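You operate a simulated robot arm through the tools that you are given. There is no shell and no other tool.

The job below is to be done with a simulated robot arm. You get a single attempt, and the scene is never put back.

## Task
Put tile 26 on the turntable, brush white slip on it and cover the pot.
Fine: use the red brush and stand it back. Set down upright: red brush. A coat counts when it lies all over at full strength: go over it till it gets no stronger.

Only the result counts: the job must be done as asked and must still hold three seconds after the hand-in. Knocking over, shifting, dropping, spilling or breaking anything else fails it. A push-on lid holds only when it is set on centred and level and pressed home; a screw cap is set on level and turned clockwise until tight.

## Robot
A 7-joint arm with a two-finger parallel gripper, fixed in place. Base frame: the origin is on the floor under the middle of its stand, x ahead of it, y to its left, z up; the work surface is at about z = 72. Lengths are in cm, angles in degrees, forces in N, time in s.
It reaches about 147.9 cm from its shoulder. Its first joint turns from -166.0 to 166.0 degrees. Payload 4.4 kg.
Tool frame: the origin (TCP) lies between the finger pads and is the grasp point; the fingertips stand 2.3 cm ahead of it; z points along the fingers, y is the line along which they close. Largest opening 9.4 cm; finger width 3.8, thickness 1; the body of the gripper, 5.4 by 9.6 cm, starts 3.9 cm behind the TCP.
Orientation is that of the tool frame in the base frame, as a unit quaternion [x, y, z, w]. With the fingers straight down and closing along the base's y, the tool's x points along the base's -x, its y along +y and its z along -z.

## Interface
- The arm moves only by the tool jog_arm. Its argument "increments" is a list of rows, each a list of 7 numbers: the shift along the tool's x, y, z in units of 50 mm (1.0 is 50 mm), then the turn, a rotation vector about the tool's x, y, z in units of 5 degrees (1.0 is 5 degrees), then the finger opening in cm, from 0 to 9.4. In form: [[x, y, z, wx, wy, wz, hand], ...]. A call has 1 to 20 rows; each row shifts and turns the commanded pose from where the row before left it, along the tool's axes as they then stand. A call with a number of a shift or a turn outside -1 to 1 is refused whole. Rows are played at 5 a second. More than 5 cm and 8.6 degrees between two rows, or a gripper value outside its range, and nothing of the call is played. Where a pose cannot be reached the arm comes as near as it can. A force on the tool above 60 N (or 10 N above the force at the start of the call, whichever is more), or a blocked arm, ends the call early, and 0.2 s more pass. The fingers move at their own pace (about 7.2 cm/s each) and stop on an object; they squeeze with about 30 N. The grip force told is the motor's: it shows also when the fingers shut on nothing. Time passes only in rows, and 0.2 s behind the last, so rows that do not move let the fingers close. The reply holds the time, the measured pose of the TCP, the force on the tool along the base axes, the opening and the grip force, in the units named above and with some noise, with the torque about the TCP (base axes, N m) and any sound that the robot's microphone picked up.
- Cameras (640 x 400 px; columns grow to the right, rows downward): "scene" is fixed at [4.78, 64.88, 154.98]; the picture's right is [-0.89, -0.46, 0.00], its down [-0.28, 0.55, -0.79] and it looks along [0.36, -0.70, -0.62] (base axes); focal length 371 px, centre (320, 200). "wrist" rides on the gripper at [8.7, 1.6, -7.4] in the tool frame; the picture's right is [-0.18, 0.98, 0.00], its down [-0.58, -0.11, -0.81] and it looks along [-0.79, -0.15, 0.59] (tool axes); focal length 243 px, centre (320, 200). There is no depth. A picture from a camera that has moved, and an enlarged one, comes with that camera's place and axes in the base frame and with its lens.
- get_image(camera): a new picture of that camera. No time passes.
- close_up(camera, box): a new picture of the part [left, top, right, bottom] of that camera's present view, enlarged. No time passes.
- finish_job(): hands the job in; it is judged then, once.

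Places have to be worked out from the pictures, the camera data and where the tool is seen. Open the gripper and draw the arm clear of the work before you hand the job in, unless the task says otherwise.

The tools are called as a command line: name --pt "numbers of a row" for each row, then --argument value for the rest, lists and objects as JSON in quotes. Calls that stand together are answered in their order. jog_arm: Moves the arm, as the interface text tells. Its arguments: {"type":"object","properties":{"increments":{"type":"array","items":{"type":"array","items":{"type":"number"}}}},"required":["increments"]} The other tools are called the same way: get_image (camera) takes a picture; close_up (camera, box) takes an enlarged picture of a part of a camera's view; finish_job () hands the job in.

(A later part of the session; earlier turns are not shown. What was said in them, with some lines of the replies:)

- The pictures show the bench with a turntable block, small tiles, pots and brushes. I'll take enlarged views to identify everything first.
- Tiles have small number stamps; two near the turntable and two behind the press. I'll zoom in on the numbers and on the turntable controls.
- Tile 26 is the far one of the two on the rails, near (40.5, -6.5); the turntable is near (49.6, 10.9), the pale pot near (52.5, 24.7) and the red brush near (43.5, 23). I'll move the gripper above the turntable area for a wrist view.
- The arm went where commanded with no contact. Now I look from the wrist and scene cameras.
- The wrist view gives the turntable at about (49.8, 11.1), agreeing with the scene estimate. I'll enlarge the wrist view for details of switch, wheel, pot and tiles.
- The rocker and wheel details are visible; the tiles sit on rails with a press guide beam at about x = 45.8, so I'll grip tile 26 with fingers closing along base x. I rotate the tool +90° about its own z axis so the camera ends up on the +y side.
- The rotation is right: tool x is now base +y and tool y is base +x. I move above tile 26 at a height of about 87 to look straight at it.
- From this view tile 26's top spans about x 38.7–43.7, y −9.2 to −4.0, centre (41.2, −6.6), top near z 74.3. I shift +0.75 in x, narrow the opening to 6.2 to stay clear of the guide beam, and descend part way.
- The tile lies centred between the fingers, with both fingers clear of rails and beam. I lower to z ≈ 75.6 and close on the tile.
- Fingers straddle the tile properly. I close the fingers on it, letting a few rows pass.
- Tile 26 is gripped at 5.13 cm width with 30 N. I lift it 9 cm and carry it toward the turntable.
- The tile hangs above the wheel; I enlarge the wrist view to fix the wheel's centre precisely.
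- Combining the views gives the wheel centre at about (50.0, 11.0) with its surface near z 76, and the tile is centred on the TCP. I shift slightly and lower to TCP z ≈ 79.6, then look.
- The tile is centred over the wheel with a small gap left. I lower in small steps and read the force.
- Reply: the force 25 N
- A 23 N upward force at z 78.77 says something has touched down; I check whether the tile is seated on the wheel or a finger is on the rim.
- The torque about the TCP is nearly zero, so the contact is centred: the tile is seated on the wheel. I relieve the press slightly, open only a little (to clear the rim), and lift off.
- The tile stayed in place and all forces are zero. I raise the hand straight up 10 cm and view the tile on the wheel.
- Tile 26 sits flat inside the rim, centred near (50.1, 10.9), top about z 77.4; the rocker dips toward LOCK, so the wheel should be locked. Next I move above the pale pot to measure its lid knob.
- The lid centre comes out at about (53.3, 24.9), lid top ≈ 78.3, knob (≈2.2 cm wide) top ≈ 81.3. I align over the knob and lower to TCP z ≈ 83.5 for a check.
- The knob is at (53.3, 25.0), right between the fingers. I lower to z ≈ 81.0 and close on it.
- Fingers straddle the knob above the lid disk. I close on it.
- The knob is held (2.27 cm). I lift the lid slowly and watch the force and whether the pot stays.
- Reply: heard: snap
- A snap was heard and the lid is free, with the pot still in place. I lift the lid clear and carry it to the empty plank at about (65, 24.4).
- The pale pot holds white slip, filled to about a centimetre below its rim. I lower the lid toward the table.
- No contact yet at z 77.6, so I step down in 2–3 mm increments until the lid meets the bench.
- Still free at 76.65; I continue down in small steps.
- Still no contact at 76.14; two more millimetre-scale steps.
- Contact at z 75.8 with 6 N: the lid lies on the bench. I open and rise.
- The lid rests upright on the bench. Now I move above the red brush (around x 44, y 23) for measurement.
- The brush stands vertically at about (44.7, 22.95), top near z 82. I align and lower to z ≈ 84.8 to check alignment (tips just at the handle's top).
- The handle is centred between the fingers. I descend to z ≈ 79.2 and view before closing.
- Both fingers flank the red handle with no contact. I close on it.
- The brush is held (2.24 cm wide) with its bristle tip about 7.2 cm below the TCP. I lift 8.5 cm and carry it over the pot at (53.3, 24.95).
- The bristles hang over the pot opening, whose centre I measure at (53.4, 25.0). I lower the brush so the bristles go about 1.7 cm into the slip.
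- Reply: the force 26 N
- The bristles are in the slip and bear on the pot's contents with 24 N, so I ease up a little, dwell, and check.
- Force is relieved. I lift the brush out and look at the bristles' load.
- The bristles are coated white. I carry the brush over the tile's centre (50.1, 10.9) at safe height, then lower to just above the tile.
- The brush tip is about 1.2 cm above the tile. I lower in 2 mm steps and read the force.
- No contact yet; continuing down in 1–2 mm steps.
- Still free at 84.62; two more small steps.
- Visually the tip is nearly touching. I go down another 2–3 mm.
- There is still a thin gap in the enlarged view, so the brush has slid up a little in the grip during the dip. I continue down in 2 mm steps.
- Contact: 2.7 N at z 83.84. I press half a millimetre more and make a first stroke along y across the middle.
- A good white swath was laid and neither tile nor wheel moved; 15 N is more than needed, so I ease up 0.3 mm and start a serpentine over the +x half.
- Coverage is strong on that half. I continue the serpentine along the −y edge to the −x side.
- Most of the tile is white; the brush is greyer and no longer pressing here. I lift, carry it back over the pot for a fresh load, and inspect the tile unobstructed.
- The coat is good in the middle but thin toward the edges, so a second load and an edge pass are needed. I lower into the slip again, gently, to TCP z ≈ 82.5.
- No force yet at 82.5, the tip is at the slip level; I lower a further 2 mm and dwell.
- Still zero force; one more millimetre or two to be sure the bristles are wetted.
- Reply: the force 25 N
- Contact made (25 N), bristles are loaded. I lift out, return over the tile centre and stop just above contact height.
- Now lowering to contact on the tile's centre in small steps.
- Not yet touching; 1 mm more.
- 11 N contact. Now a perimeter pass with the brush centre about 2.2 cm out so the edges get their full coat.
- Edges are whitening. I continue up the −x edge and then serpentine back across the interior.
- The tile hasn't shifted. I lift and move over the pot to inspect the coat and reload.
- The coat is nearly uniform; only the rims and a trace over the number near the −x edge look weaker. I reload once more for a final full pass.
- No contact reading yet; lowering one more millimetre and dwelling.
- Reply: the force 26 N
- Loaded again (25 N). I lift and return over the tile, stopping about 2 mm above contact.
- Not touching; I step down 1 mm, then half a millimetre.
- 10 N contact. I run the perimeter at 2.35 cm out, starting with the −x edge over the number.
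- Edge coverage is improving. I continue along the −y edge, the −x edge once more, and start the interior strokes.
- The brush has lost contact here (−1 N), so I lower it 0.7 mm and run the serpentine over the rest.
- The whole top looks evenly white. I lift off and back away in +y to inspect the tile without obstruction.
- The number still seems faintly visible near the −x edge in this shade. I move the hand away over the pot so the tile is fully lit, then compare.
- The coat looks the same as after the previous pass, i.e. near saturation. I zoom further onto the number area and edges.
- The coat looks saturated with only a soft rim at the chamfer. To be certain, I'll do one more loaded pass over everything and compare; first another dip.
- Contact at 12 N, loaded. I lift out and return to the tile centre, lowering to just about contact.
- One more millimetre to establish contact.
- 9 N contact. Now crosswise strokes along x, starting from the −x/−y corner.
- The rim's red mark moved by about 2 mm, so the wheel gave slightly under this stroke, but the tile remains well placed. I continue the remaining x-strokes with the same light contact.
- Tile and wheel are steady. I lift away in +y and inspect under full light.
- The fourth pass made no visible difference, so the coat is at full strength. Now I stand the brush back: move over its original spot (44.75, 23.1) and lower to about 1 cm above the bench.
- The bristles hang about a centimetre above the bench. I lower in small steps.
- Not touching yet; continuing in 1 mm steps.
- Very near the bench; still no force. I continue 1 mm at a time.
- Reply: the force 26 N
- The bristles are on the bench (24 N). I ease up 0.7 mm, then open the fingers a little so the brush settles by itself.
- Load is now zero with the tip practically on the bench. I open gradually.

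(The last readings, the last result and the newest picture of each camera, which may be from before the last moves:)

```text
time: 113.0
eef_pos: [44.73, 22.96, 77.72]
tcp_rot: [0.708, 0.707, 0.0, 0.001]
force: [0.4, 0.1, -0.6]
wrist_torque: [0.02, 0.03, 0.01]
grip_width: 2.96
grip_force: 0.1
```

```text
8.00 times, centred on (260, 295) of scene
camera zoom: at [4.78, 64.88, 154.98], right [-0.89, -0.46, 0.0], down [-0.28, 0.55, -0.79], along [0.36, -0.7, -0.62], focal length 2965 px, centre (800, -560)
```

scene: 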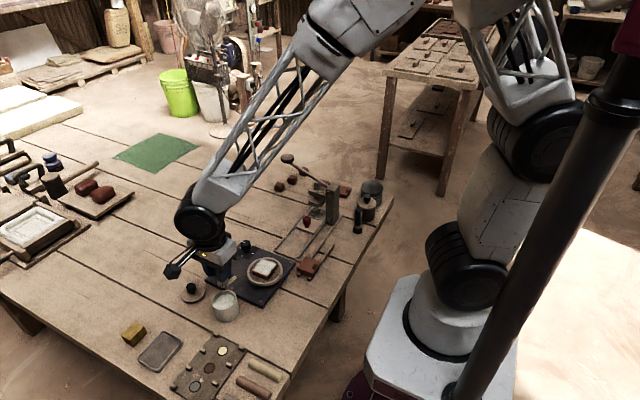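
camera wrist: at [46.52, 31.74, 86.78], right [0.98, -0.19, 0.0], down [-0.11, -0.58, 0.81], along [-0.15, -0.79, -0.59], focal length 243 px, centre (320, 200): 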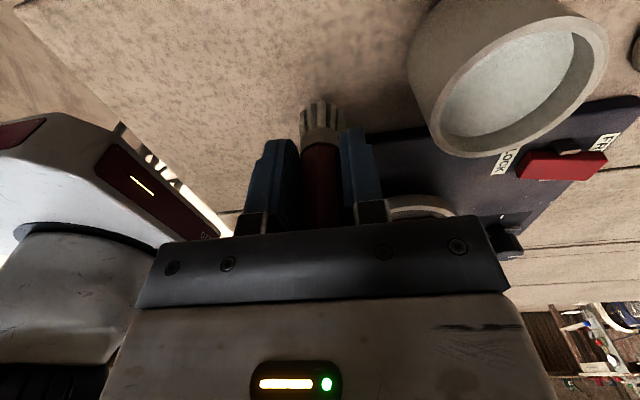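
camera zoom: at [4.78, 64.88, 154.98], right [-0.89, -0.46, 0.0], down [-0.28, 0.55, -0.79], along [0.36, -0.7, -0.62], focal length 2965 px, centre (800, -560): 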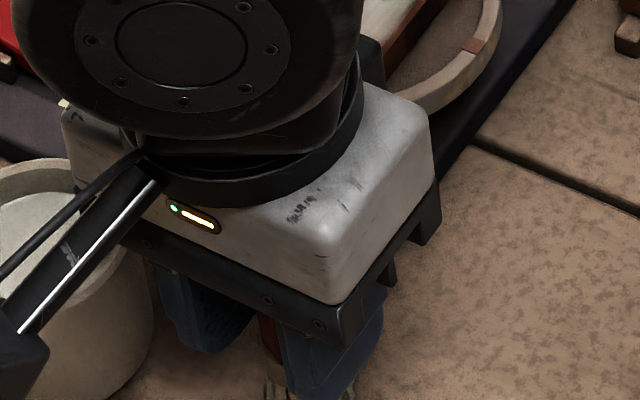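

The brush stands free between the fingers. I open to 4.6 and rise straight up.

jog_arm --pt "0 0 0 0 0 0 4.6" --pt "0 0 0 0 0 0 4.6" --pt "0 0 -0.2 0 0 0 4.6" --pt "0 0 -0.5 0 0 0 4.6" --pt "0 0 -0.8 0 0 0 4.6" --pt "0 0 -0.9 0 0 0 4.6" --pt "0 0 -0.6 0 0 0 4.6" --pt "0 0 0 0 0 0 4.6"

get_image --camera "wrist"

close_up --camera "scene" --box '[190, 240, 300, 330]'

```text
time: 114.8
eef_pos: [44.76, 23.02, 92.81]
tcp_rot: [0.707, 0.707, 0.0, 0.002]
force: [0.3, -0.2, 0.2]
wrist_torque: [0.0, 0.03, 0.01]
grip_width: 4.6
grip_force: 0.0
```

```text
taken
camera wrist: at [46.57, 31.73, 100.17], right [0.98, -0.19, 0.0], down [-0.11, -0.58, 0.81], along [-0.15, -0.79, -0.59], focal length 243 px, centre (320, 200)
```

wrist: 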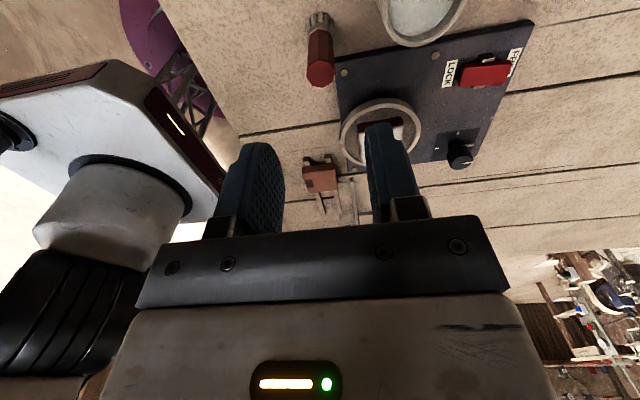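

```text
4.44 times, centred on (245, 285) of scene
camera zoom: at [4.78, 64.88, 154.98], right [-0.89, -0.46, 0.0], down [-0.28, 0.55, -0.79], along [0.36, -0.7, -0.62], focal length 1647 px, centre (653, -178)
```

zoom: 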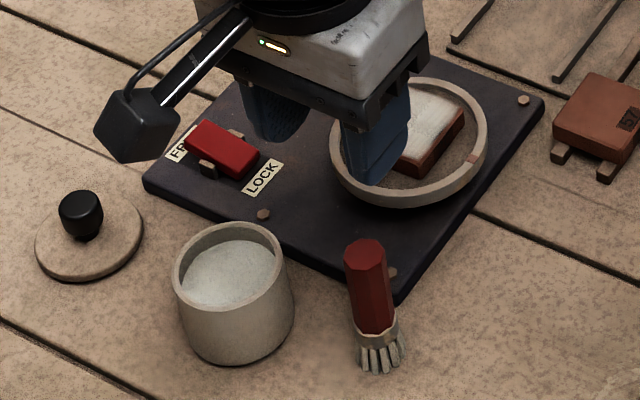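

The red brush stands upright at its old place. With the hand empty, I check the tile's coat from above with the wrist camera.

jog_arm --pt "-0.6 0.27 0 0 0 0 6" --pt "-0.6 0.27 0 0 0 0 6" --pt "-0.6 0.27 0 0 0 0 6" --pt "-0.4 0.27 0 0 0 0 6" --pt "0 0 0 0 0 0 6"

get_image --camera "wrist"

close_up --camera "wrist" --box '[260, 0, 400, 100]'

```text
time: 116.0
eef_pos: [50.17, 12.1, 92.75]
tcp_rot: [0.708, 0.706, 0.0, 0.001]
force: [-0.8, -0.1, 1.1]
wrist_torque: [0.01, -0.02, 0.02]
grip_width: 6.01
grip_force: 0.0
```

```text
taken
camera wrist: at [51.96, 20.7, 100.04], right [0.98, -0.19, 0.0], down [-0.11, -0.58, 0.81], along [-0.15, -0.79, -0.59], focal length 243 px, centre (320, 200)
```

wrist: 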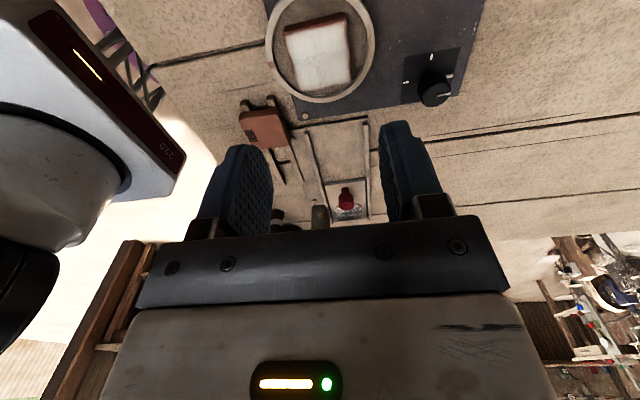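

```text
4.00 times, centred on (330, 50) of wrist
camera zoom: at [51.96, 20.7, 100.04], right [0.98, -0.19, 0.0], down [-0.11, -0.58, 0.81], along [-0.15, -0.79, -0.59], focal length 970 px, centre (280, 800)
```

zoom: 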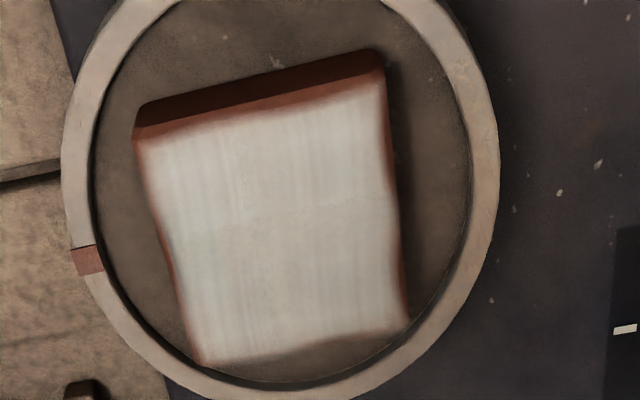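

The tile is evenly white all over and the number is gone under the coat. Now I go to the lid on the bench at (65, 24.5) to pick it up.

jog_arm --pt "0.494 0.593 0 0 0 0 5.5" --pt "0.494 0.593 0 0 0 0 5.5" --pt "0.494 0.593 0 0 0 0 5.5" --pt "0.494 0.593 0 0 0 0 5.5" --pt "0.494 0.593 0 0 0 0 5.5" --pt "0 0 0.9 0 0 0 5.5" --pt "0 0 0.8 0 0 0 5.5" --pt "0 0 0 0 0 0 5.5"

get_image --camera "wrist"

close_up --camera "wrist" --box '[240, 20, 400, 140]'

```text
time: 117.8
eef_pos: [64.85, 24.41, 84.08]
tcp_rot: [0.707, 0.707, -0.001, 0.0]
force: [0.4, 0.4, -0.4]
wrist_torque: [-0.01, -0.02, -0.04]
grip_width: 5.52
grip_force: 0.0
```

```text
taken
camera wrist: at [66.71, 33.06, 91.49], right [0.98, -0.19, 0.0], down [-0.11, -0.58, 0.81], along [-0.15, -0.79, -0.59], focal length 243 px, centre (320, 200)
```

wrist: 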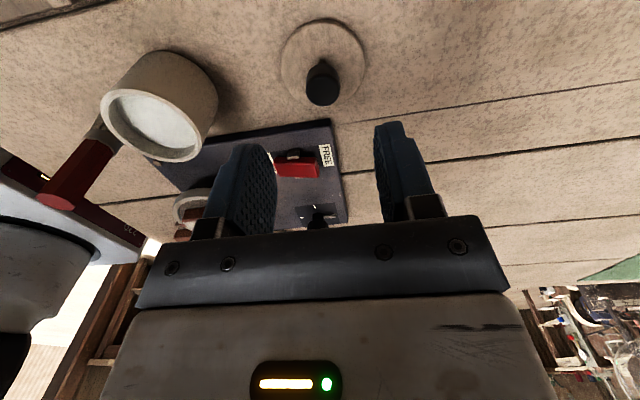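

```text
3.33 times, centred on (320, 80) of wrist
camera zoom: at [66.71, 33.06, 91.49], right [0.98, -0.19, 0.0], down [-0.11, -0.58, 0.81], along [-0.15, -0.79, -0.59], focal length 809 px, centre (320, 600)
```

zoom: 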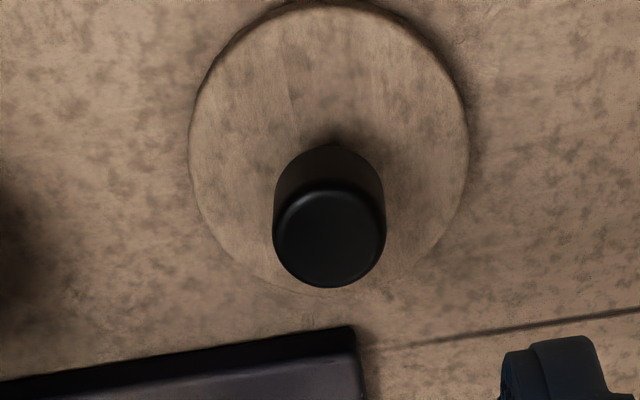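

The knob is at about (65.2, 24.4). I shift 1.5 mm in x and lower to z ≈ 75.9, same grip height as before.

jog_arm --pt "0 0.03 0.6 0 0 0 5.5" --pt "0 0 0.6 0 0 0 5.5" --pt "0 0 0.3 0 0 0 5.5" --pt "0 0 0.13 0 0 0 5.5" --pt "0 0 0 0 0 0 5.5"

get_image --camera "wrist"

close_up --camera "scene" --box '[150, 250, 230, 320]'

```text
time: 119.0
eef_pos: [65.14, 24.39, 75.99]
tcp_rot: [0.707, 0.707, 0.0, 0.001]
force: [0.4, 0.0, -0.5]
wrist_torque: [-0.03, -0.01, -0.01]
grip_width: 5.47
grip_force: 0.0
```

```text
taken
camera wrist: at [66.91, 33.1, 83.34], right [0.98, -0.19, 0.0], down [-0.11, -0.58, 0.81], along [-0.15, -0.79, -0.59], focal length 243 px, centre (320, 200)
```

wrist: 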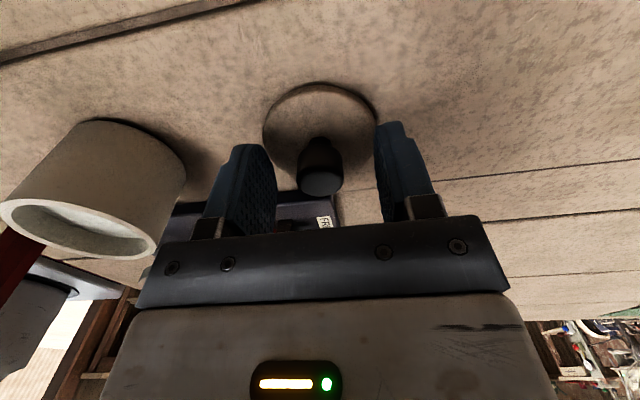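

```text
5.71 times, centred on (190, 285) of scene
camera zoom: at [4.78, 64.88, 154.98], right [-0.89, -0.46, 0.0], down [-0.28, 0.55, -0.79], along [0.36, -0.7, -0.62], focal length 2118 px, centre (1063, -286)
```

zoom: 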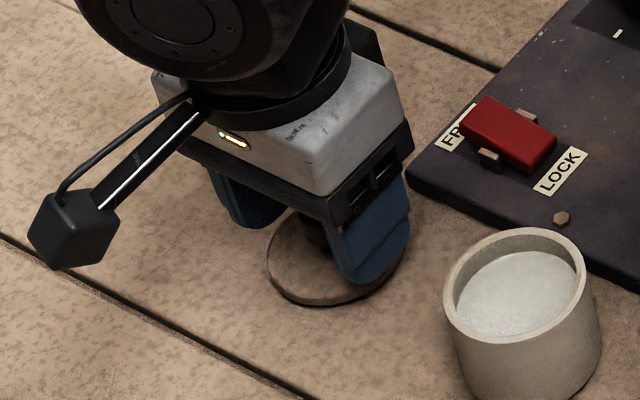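

Aligned; I close on the knob.

jog_arm --pt "0 0 0.01 0 0 0 1.0" --pt "0 0 0 0 0 0 1.0" --pt "0 0 0 0 0 0 1.0"

```text
time: 119.8
eef_pos: [65.14, 24.39, 76.0]
tcp_rot: [0.708, 0.707, -0.001, 0.001]
force: [1.6, 0.1, 1.0]
wrist_torque: [-0.01, -0.03, 0.02]
grip_width: 2.29
grip_force: 30.3
```

The lid knob is gripped at practically the same spot as before (my tracked commands put it 2 mm higher on the knob). I lift it 12 cm and carry it back exactly over the pot (−11.75 in x, +0.45 in y).

jog_arm --pt "0 0 -0.2 0 0 0 1.0" --pt "0 0 -0.7 0 0 0 1.0" --pt "0 0 -0.8 0 0 0 1.0" --pt "0 0 -0.7 0 0 0 1.0" --pt "0.03 -0.8 0 0 0 0 1.0" --pt "0.03 -0.8 0 0 0 0 1.0" --pt "0.03 -0.75 0 0 0 0 1.0" --pt "0 0 0 0 0 0 1.0"

get_image --camera "wrist"

close_up --camera "scene" --box '[195, 255, 275, 325]'

```text
time: 121.6
eef_pos: [53.26, 24.96, 87.82]
tcp_rot: [0.707, 0.707, -0.001, 0.001]
force: [0.0, 0.0, -0.5]
wrist_torque: [0.0, 0.02, 0.01]
grip_width: 2.27
grip_force: 30.7
```

```text
taken
camera wrist: at [55.11, 33.53, 95.24], right [0.98, -0.18, 0.0], down [-0.11, -0.58, 0.81], along [-0.15, -0.79, -0.59], focal length 243 px, centre (320, 200)
```

wrist: 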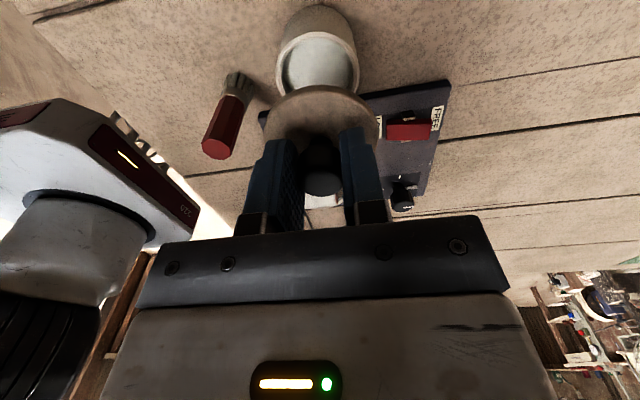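

```text
5.71 times, centred on (235, 290) of scene
camera zoom: at [4.78, 64.88, 154.98], right [-0.89, -0.46, 0.0], down [-0.28, 0.55, -0.79], along [0.36, -0.7, -0.62], focal length 2118 px, centre (806, -314)
```

zoom: 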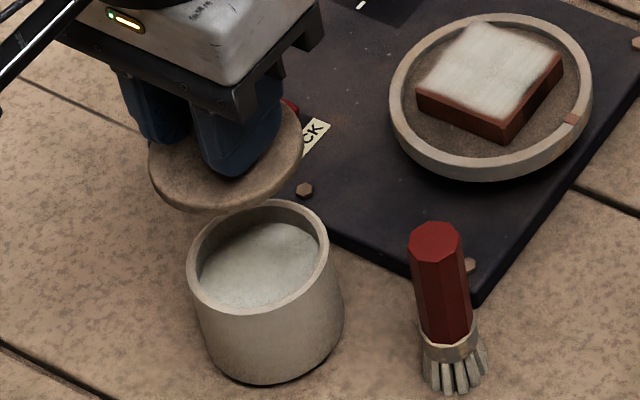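

The pot hasn't moved and the lid is centred over it. I lower to about half a centimetre above the rim and check.

jog_arm --pt "0 0 0.5 0 0 0 1.0" --pt "0 0 0.4 0 0 0 1.0" --pt "0 0 0.28 0 0 0 1.0" --pt "0 0 0 0 0 0 1.0"

close_up --camera "scene" --box '[195, 265, 265, 325]'

close_up --camera "wrist" --box '[220, 40, 420, 200]'

```text
time: 122.6
eef_pos: [53.34, 24.96, 82.08]
tcp_rot: [0.707, 0.707, 0.0, 0.001]
force: [0.5, 0.4, -0.6]
wrist_torque: [-0.03, -0.02, -0.01]
grip_width: 2.24
grip_force: 29.7
```

```text
6.67 times, centred on (230, 295) of scene
camera zoom: at [4.78, 64.88, 154.98], right [-0.89, -0.46, 0.0], down [-0.28, 0.55, -0.79], along [0.36, -0.7, -0.62], focal length 2471 px, centre (920, -433)
```

zoom: 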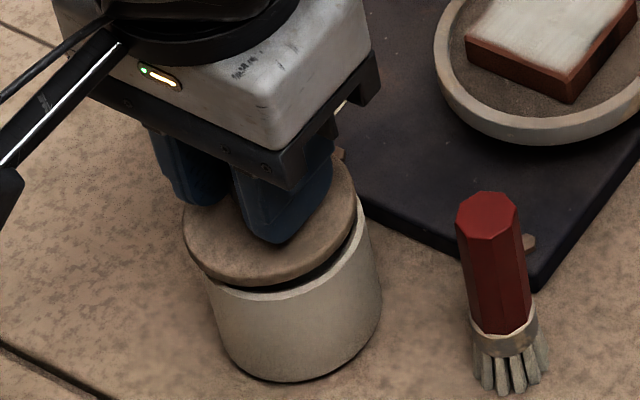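

```text
2.50 times, centred on (320, 120) of wrist
camera zoom: at [55.12, 33.54, 89.39], right [0.98, -0.19, 0.0], down [-0.11, -0.58, 0.81], along [-0.15, -0.79, -0.59], focal length 606 px, centre (320, 400)
```

zoom: 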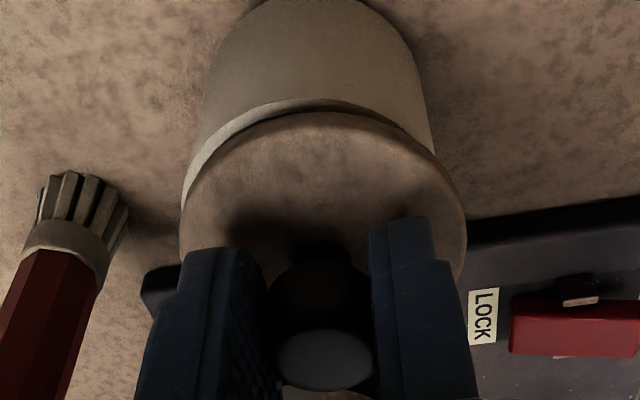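

I take the same crop I used when the lid came off, to compare the pot's position exactly.

close_up --camera "scene" --box '[195, 265, 275, 335]'

close_up --camera "scene" --box '[205, 275, 245, 315]'

```text
5.71 times, centred on (235, 300) of scene
camera zoom: at [4.78, 64.88, 154.98], right [-0.89, -0.46, 0.0], down [-0.28, 0.55, -0.79], along [0.36, -0.7, -0.62], focal length 2118 px, centre (806, -371)
```

zoom: 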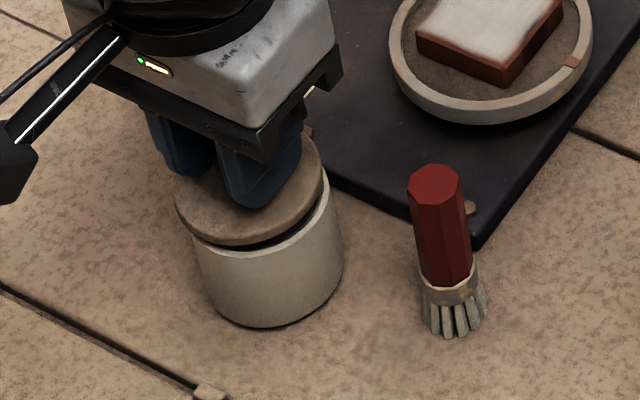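

```text
10.00 times, centred on (225, 295) of scene
camera zoom: at [4.78, 64.88, 154.98], right [-0.89, -0.46, 0.0], down [-0.28, 0.55, -0.79], along [0.36, -0.7, -0.62], focal length 3706 px, centre (1270, -750)
```

zoom: 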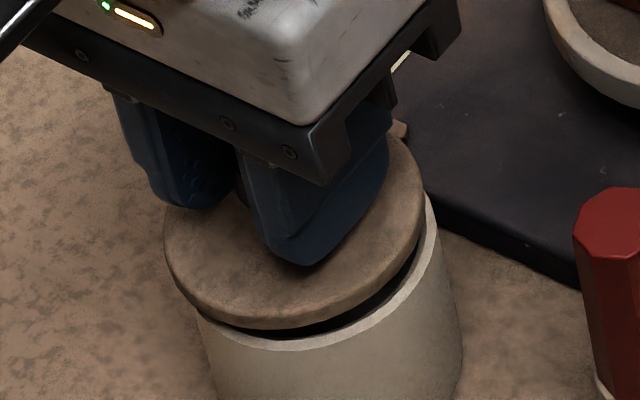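

Pot and lid positions match the picture from when the lid popped off, so alignment is right. I lower gently until it touches.

jog_arm --pt "0 0 0.06 0 0 0 1.0" --pt "0 0 0.04 0 0 0 1.0" --pt "0 0 0.02 0 0 0 1.0" --pt "0 0 0 0 0 0 1.0"

```text
time: 123.6
eef_pos: [53.38, 24.72, 81.41]
tcp_rot: [0.708, 0.707, 0.0, 0.0]
force: [0.3, -0.5, -0.4]
wrist_torque: [0.01, 0.03, -0.03]
grip_width: 2.27
grip_force: 29.5
```

No contact yet; continuing 1 mm at a time.

jog_arm --pt "0 0 0.02 0 0 0 1.0" --pt "0 0 0.01 0 0 0 1.0" --pt "0 0 0 0 0 0 1.0"

```text
time: 124.4
eef_pos: [53.35, 24.8, 81.32]
tcp_rot: [0.708, 0.707, -0.001, 0.001]
force: [0.4, -0.6, -0.8]
wrist_torque: [-0.01, -0.02, 0.0]
grip_width: 2.25
grip_force: 30.2
```

jog_arm --pt "0 0 0.015 0 0 0 1.0" --pt "0 0 0.015 0 0 0 1.0" --pt "0 0 0 0 0 0 1.0"

close_up --camera "scene" --box '[205, 275, 245, 315]'

```text
time: 125.2
eef_pos: [53.34, 24.93, 81.13]
tcp_rot: [0.707, 0.707, 0.0, 0.001]
force: [-2.8, -0.3, 7.7]
wrist_torque: [-0.01, 0.23, -0.03]
grip_width: 2.25
grip_force: 29.9
```

```text
10.00 times, centred on (225, 295) of scene
camera zoom: at [4.78, 64.88, 154.98], right [-0.89, -0.46, 0.0], down [-0.28, 0.55, -0.79], along [0.36, -0.7, -0.62], focal length 3706 px, centre (1270, -750)
```

zoom: 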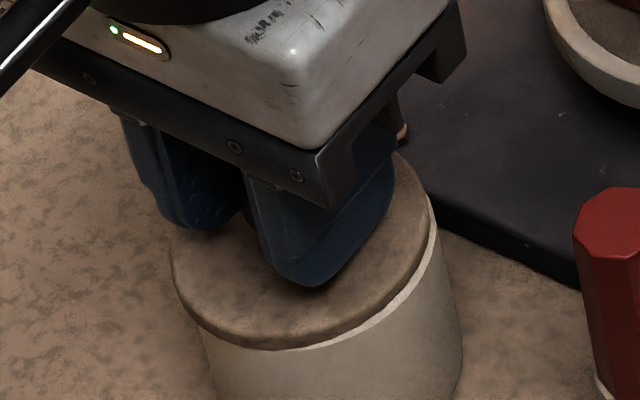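

Contact (8 N) is on the −x side, and a sliver of rim shows there: the lid sits about 1.5 mm too far in +x (matching the −5.8 N side pull when I first gripped it). I raise 2 mm, shift −1.5 mm in x, and lower again.

jog_arm --pt "0 0 -0.05 0 0 0 1.0" --pt "0 -0.03 0 0 0 0 1.0" --pt "0 0 0.02 0 0 0 1.0" --pt "0 0 0.02 0 0 0 1.0" --pt "0 0 0 0 0 0 1.0"

close_up --camera "scene" --box '[205, 275, 245, 315]'

close_up --camera "wrist" --box '[220, 40, 420, 200]'

```text
time: 126.4
eef_pos: [53.14, 24.82, 81.14]
tcp_rot: [0.707, 0.707, -0.001, 0.001]
force: [-0.5, 0.1, 0.3]
wrist_torque: [0.02, 0.0, 0.0]
grip_width: 2.23
grip_force: 29.9
```

```text
10.00 times, centred on (225, 295) of scene
camera zoom: at [4.78, 64.88, 154.98], right [-0.89, -0.46, 0.0], down [-0.28, 0.55, -0.79], along [0.36, -0.7, -0.62], focal length 3706 px, centre (1270, -750)
```

zoom: 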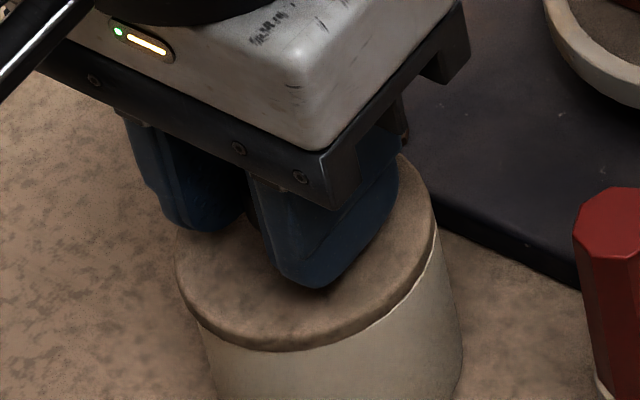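

```text
2.50 times, centred on (320, 120) of wrist
camera zoom: at [55.01, 33.5, 88.52], right [0.98, -0.19, 0.0], down [-0.11, -0.58, 0.81], along [-0.15, -0.79, -0.59], focal length 606 px, centre (320, 400)
```

zoom: 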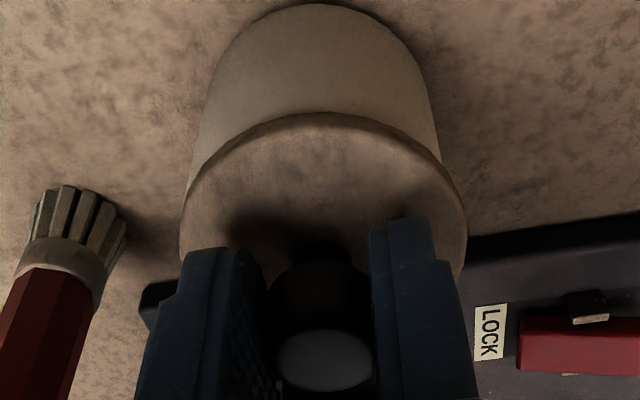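

The lid now looks flush all around. I press down gradually, watching force and torque for balance.

jog_arm --pt "0 0 0.015 0 0 0 1.0" --pt "0 0 0 0 0 0 1.0"

```text
time: 127.0
eef_pos: [53.13, 24.95, 81.24]
tcp_rot: [0.708, 0.706, 0.0, 0.002]
force: [-13.6, -6.4, 30.3]
wrist_torque: [-0.41, 0.43, -0.07]
grip_width: 2.28
grip_force: 30.0
heard: snap
```

A snap was heard: the lid has gone home. I check how it sits.

close_up --camera "scene" --box '[205, 275, 245, 315]'

close_up --camera "wrist" --box '[220, 40, 420, 200]'

```text
10.00 times, centred on (225, 295) of scene
camera zoom: at [4.78, 64.88, 154.98], right [-0.89, -0.46, 0.0], down [-0.28, 0.55, -0.79], along [0.36, -0.7, -0.62], focal length 3706 px, centre (1270, -750)
```

zoom: 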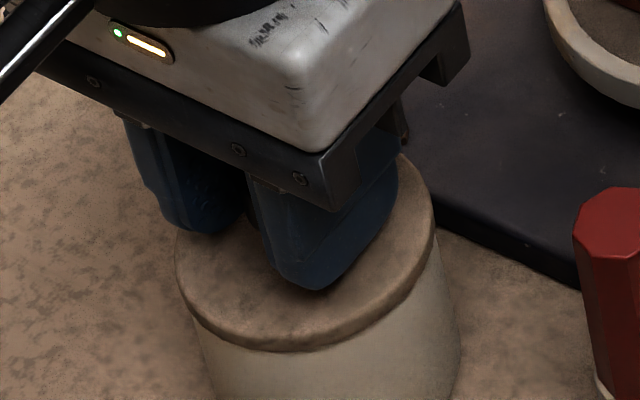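

```text
2.50 times, centred on (320, 120) of wrist
camera zoom: at [54.99, 33.54, 88.53], right [0.98, -0.19, 0.0], down [-0.11, -0.58, 0.81], along [-0.15, -0.79, -0.59], focal length 606 px, centre (320, 400)
```

zoom: 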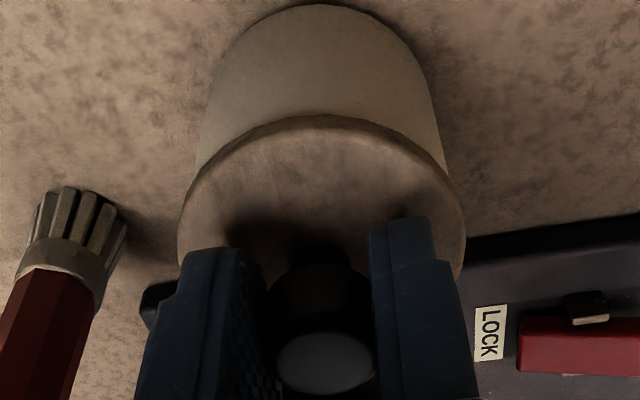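

The lid sits flush and level. I relieve the side load (−1 mm x, −0.5 mm y) and most of the down force before letting go.

jog_arm --pt "-0.01 -0.02 0 0 0 0 1.0" --pt "0 0 0 0 0 0 1.0"

```text
time: 127.6
eef_pos: [53.11, 24.82, 81.12]
tcp_rot: [0.708, 0.706, 0.0, 0.001]
force: [-6.0, 5.8, 21.9]
wrist_torque: [0.24, 0.18, -0.03]
grip_width: 2.26
grip_force: 30.4
```

Side loads are now small. I fine-centre and give one firm straight-down press to be sure it's home.

jog_arm --pt "0.005 -0.01 0 0 0 0 1.0" --pt "0 0 0.015 0 0 0 1.0" --pt "0 0 0 0 0 0 1.0"

```text
time: 128.4
eef_pos: [53.2, 24.85, 81.02]
tcp_rot: [0.708, 0.707, 0.0, 0.001]
force: [3.5, 2.4, 32.9]
wrist_torque: [-0.08, 0.13, 0.01]
grip_width: 2.27
grip_force: 29.8
```

33 N straight down, well balanced, no further movement. I ease off and open the fingers.

jog_arm --pt "0 0 -0.02 0 0 0 1.0" --pt "0 0 0 0 0 0 3.0" --pt "0 0 0 0 0 0 5.0" --pt "0 0 0 0 0 0 5.0"

close_up --camera "scene" --box '[205, 275, 245, 315]'

```text
time: 129.4
eef_pos: [53.05, 24.81, 81.12]
tcp_rot: [0.708, 0.706, 0.0, 0.001]
force: [-0.6, -0.4, 0.6]
wrist_torque: [-0.02, 0.01, -0.03]
grip_width: 4.99
grip_force: 0.1
```

```text
10.00 times, centred on (225, 295) of scene
camera zoom: at [4.78, 64.88, 154.98], right [-0.89, -0.46, 0.0], down [-0.28, 0.55, -0.79], along [0.36, -0.7, -0.62], focal length 3706 px, centre (1270, -750)
```

zoom: 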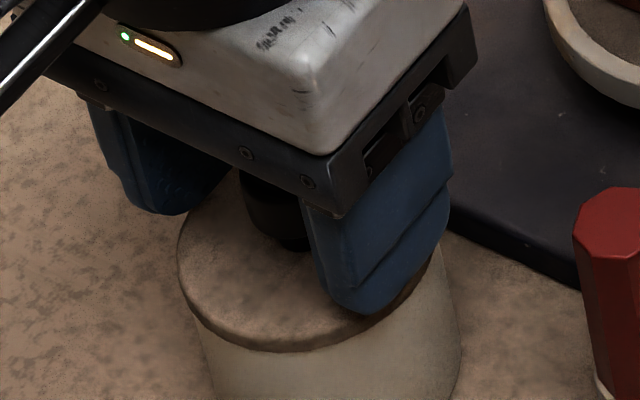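

The lid stays flush with the hand open. I rise straight up and clear the work.

jog_arm --pt "0 0 -0.2 0 0 0 5.0" --pt "0 0 -0.6 0 0 0 5.0" --pt "0 0 -0.9 0 0 0 5.0" --pt "0 0 -0.9 0 0 0 5.0" --pt "0 0 -0.9 0 0 0 5.0" --pt "0 0 0 0 0 0 5.0"

get_image --camera "wrist"

close_up --camera "scene" --box '[205, 280, 285, 330]'

close_up --camera "wrist" --box '[220, 0, 420, 120]'

```text
time: 130.8
eef_pos: [52.95, 24.77, 98.78]
tcp_rot: [0.708, 0.706, 0.0, 0.001]
force: [0.0, 0.6, -0.1]
wrist_torque: [-0.01, -0.02, 0.01]
grip_width: 4.98
grip_force: 0.0
```

```text
taken
camera wrist: at [54.75, 33.49, 106.04], right [0.98, -0.18, 0.0], down [-0.11, -0.58, 0.81], along [-0.15, -0.79, -0.59], focal length 243 px, centre (320, 200)
```

wrist: 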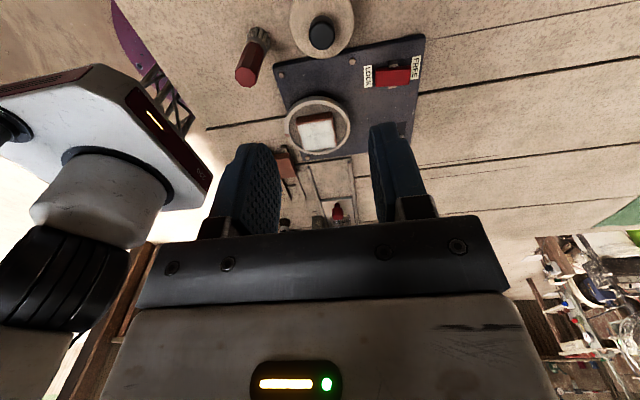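

```text
8.00 times, centred on (245, 305) of scene
camera zoom: at [4.78, 64.88, 154.98], right [-0.89, -0.46, 0.0], down [-0.28, 0.55, -0.79], along [0.36, -0.7, -0.62], focal length 2965 px, centre (920, -640)
```

zoom: 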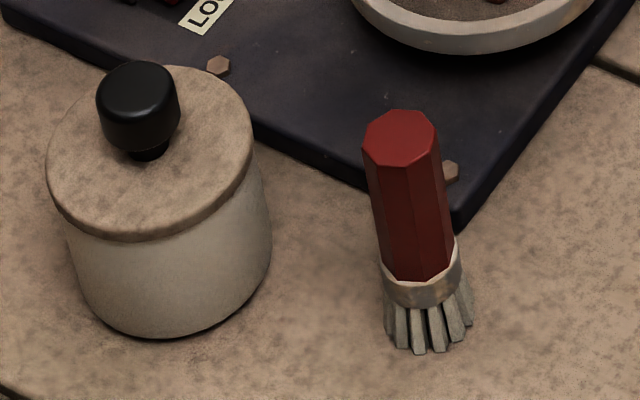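

```text
3.20 times, centred on (320, 60) of wrist
camera zoom: at [54.75, 33.49, 106.04], right [0.98, -0.18, 0.0], down [-0.11, -0.58, 0.81], along [-0.15, -0.79, -0.59], focal length 776 px, centre (320, 648)
```

zoom: 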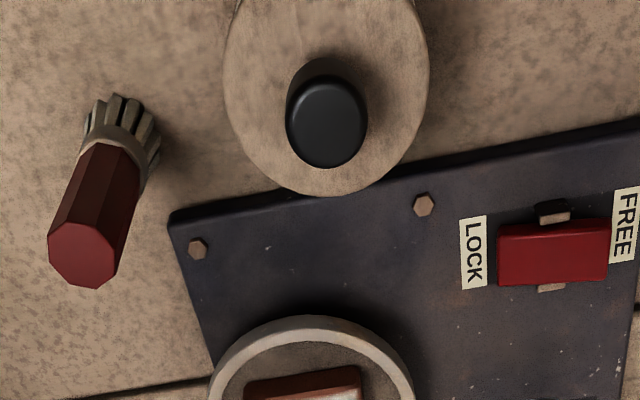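

Lid, brush and pot match their original picture within about a millimetre, brush upright. I open the hand fully and draw the arm clear upward and away from the work.

jog_arm --pt "0 0 -0.8 0 0 0 9.4" --pt "0 0 -0.8 0 0 0 9.4" --pt "-0.3 0.8 0 0 0 0 9.4" --pt "-0.3 0.8 0 0 0 0 9.4" --pt "-0.3 0.8 0 0 0 0 9.4" --pt "-0.3 0.8 0 0 0 0 9.4" --pt "0 0.8 0 0 0 0 9.4" --pt "0 0 0 0 0 0 9.4" --pt "0 0 0 0 0 0 9.4"

get_image --camera "scene"

close_up --camera "scene" --box '[190, 230, 330, 330]'

close_up --camera "scene" --box '[245, 250, 285, 280]'

```text
time: 132.8
eef_pos: [72.96, 18.91, 106.77]
tcp_rot: [0.708, 0.707, -0.001, 0.0]
force: [0.3, -0.6, 0.0]
wrist_torque: [0.02, 0.01, 0.0]
grip_width: 9.37
grip_force: 0.1
```

```text
taken
```

scene: 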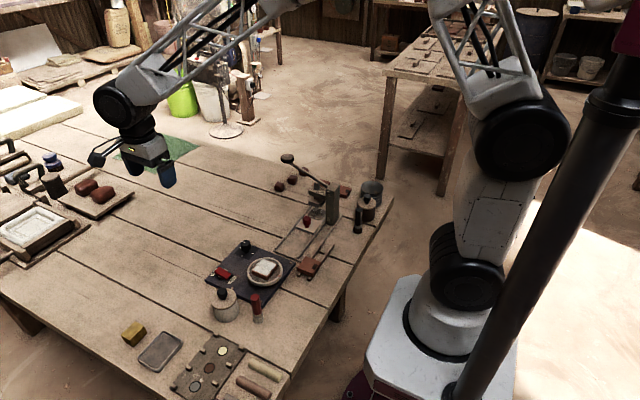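

```text
4.00 times, centred on (260, 280) of scene
camera zoom: at [4.78, 64.88, 154.98], right [-0.89, -0.46, 0.0], down [-0.28, 0.55, -0.79], along [0.36, -0.7, -0.62], focal length 1483 px, centre (560, -120)
```

zoom: 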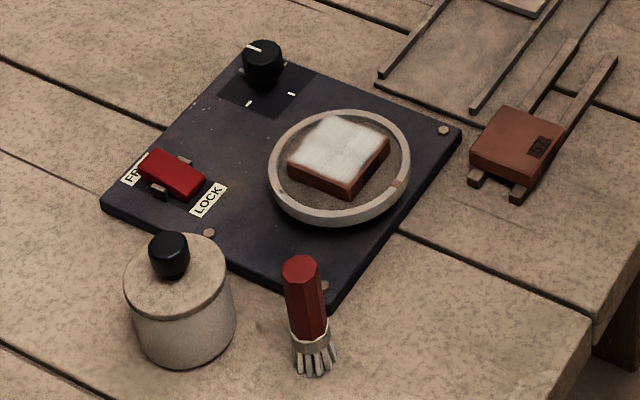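

```text
13.33 times, centred on (265, 265) of scene
camera zoom: at [4.78, 64.88, 154.98], right [-0.89, -0.46, 0.0], down [-0.28, 0.55, -0.79], along [0.36, -0.7, -0.62], focal length 4942 px, centre (1053, -667)
```

zoom: 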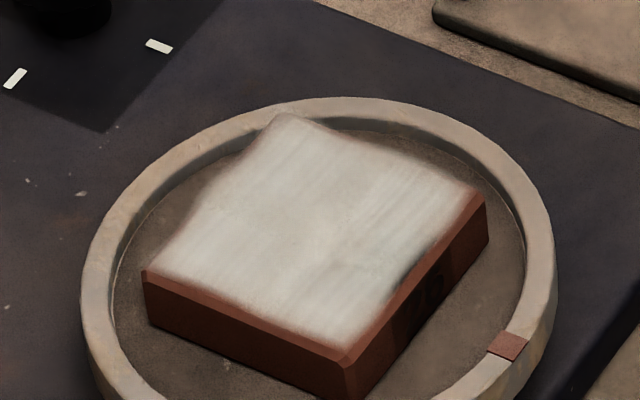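

All done: tile 26 is on the turntable with an even white coat, the lid is snapped home on the pot, the red brush stands upright at its place, and the hand is open and clear. I hand the job in.

finish_job

```text
The job is handed in.
```

The job is handed in: tile 26 is on the turntable with a white slip coat, and the pot is covered again. I was not told the verdict.

- **Tile 26:** it sits flat and centred on the wheel. I gave it four passes with fresh slip, and the last one made no visible difference, so I judged the coat at full strength. In the pictures the coat fades slightly along the outer edge. That fringe did not change even with the brush run out to the edges, so I took it to be the tile's bevel.
- **Turntable:** the rim moved by about 2 mm during the last pass, then drifted back. The tile stayed in place on the wheel.
- **Red brush:** it stands upright on its bristles, within about 1–2 mm of where it started.
- **Pot:** the lid snapped on, and I pressed it straight down with about 33 N before letting go. The pot itself ended up about 1 mm from where it stood.

I saw nothing else moved or spilled, and the hand is open and clear of the work.
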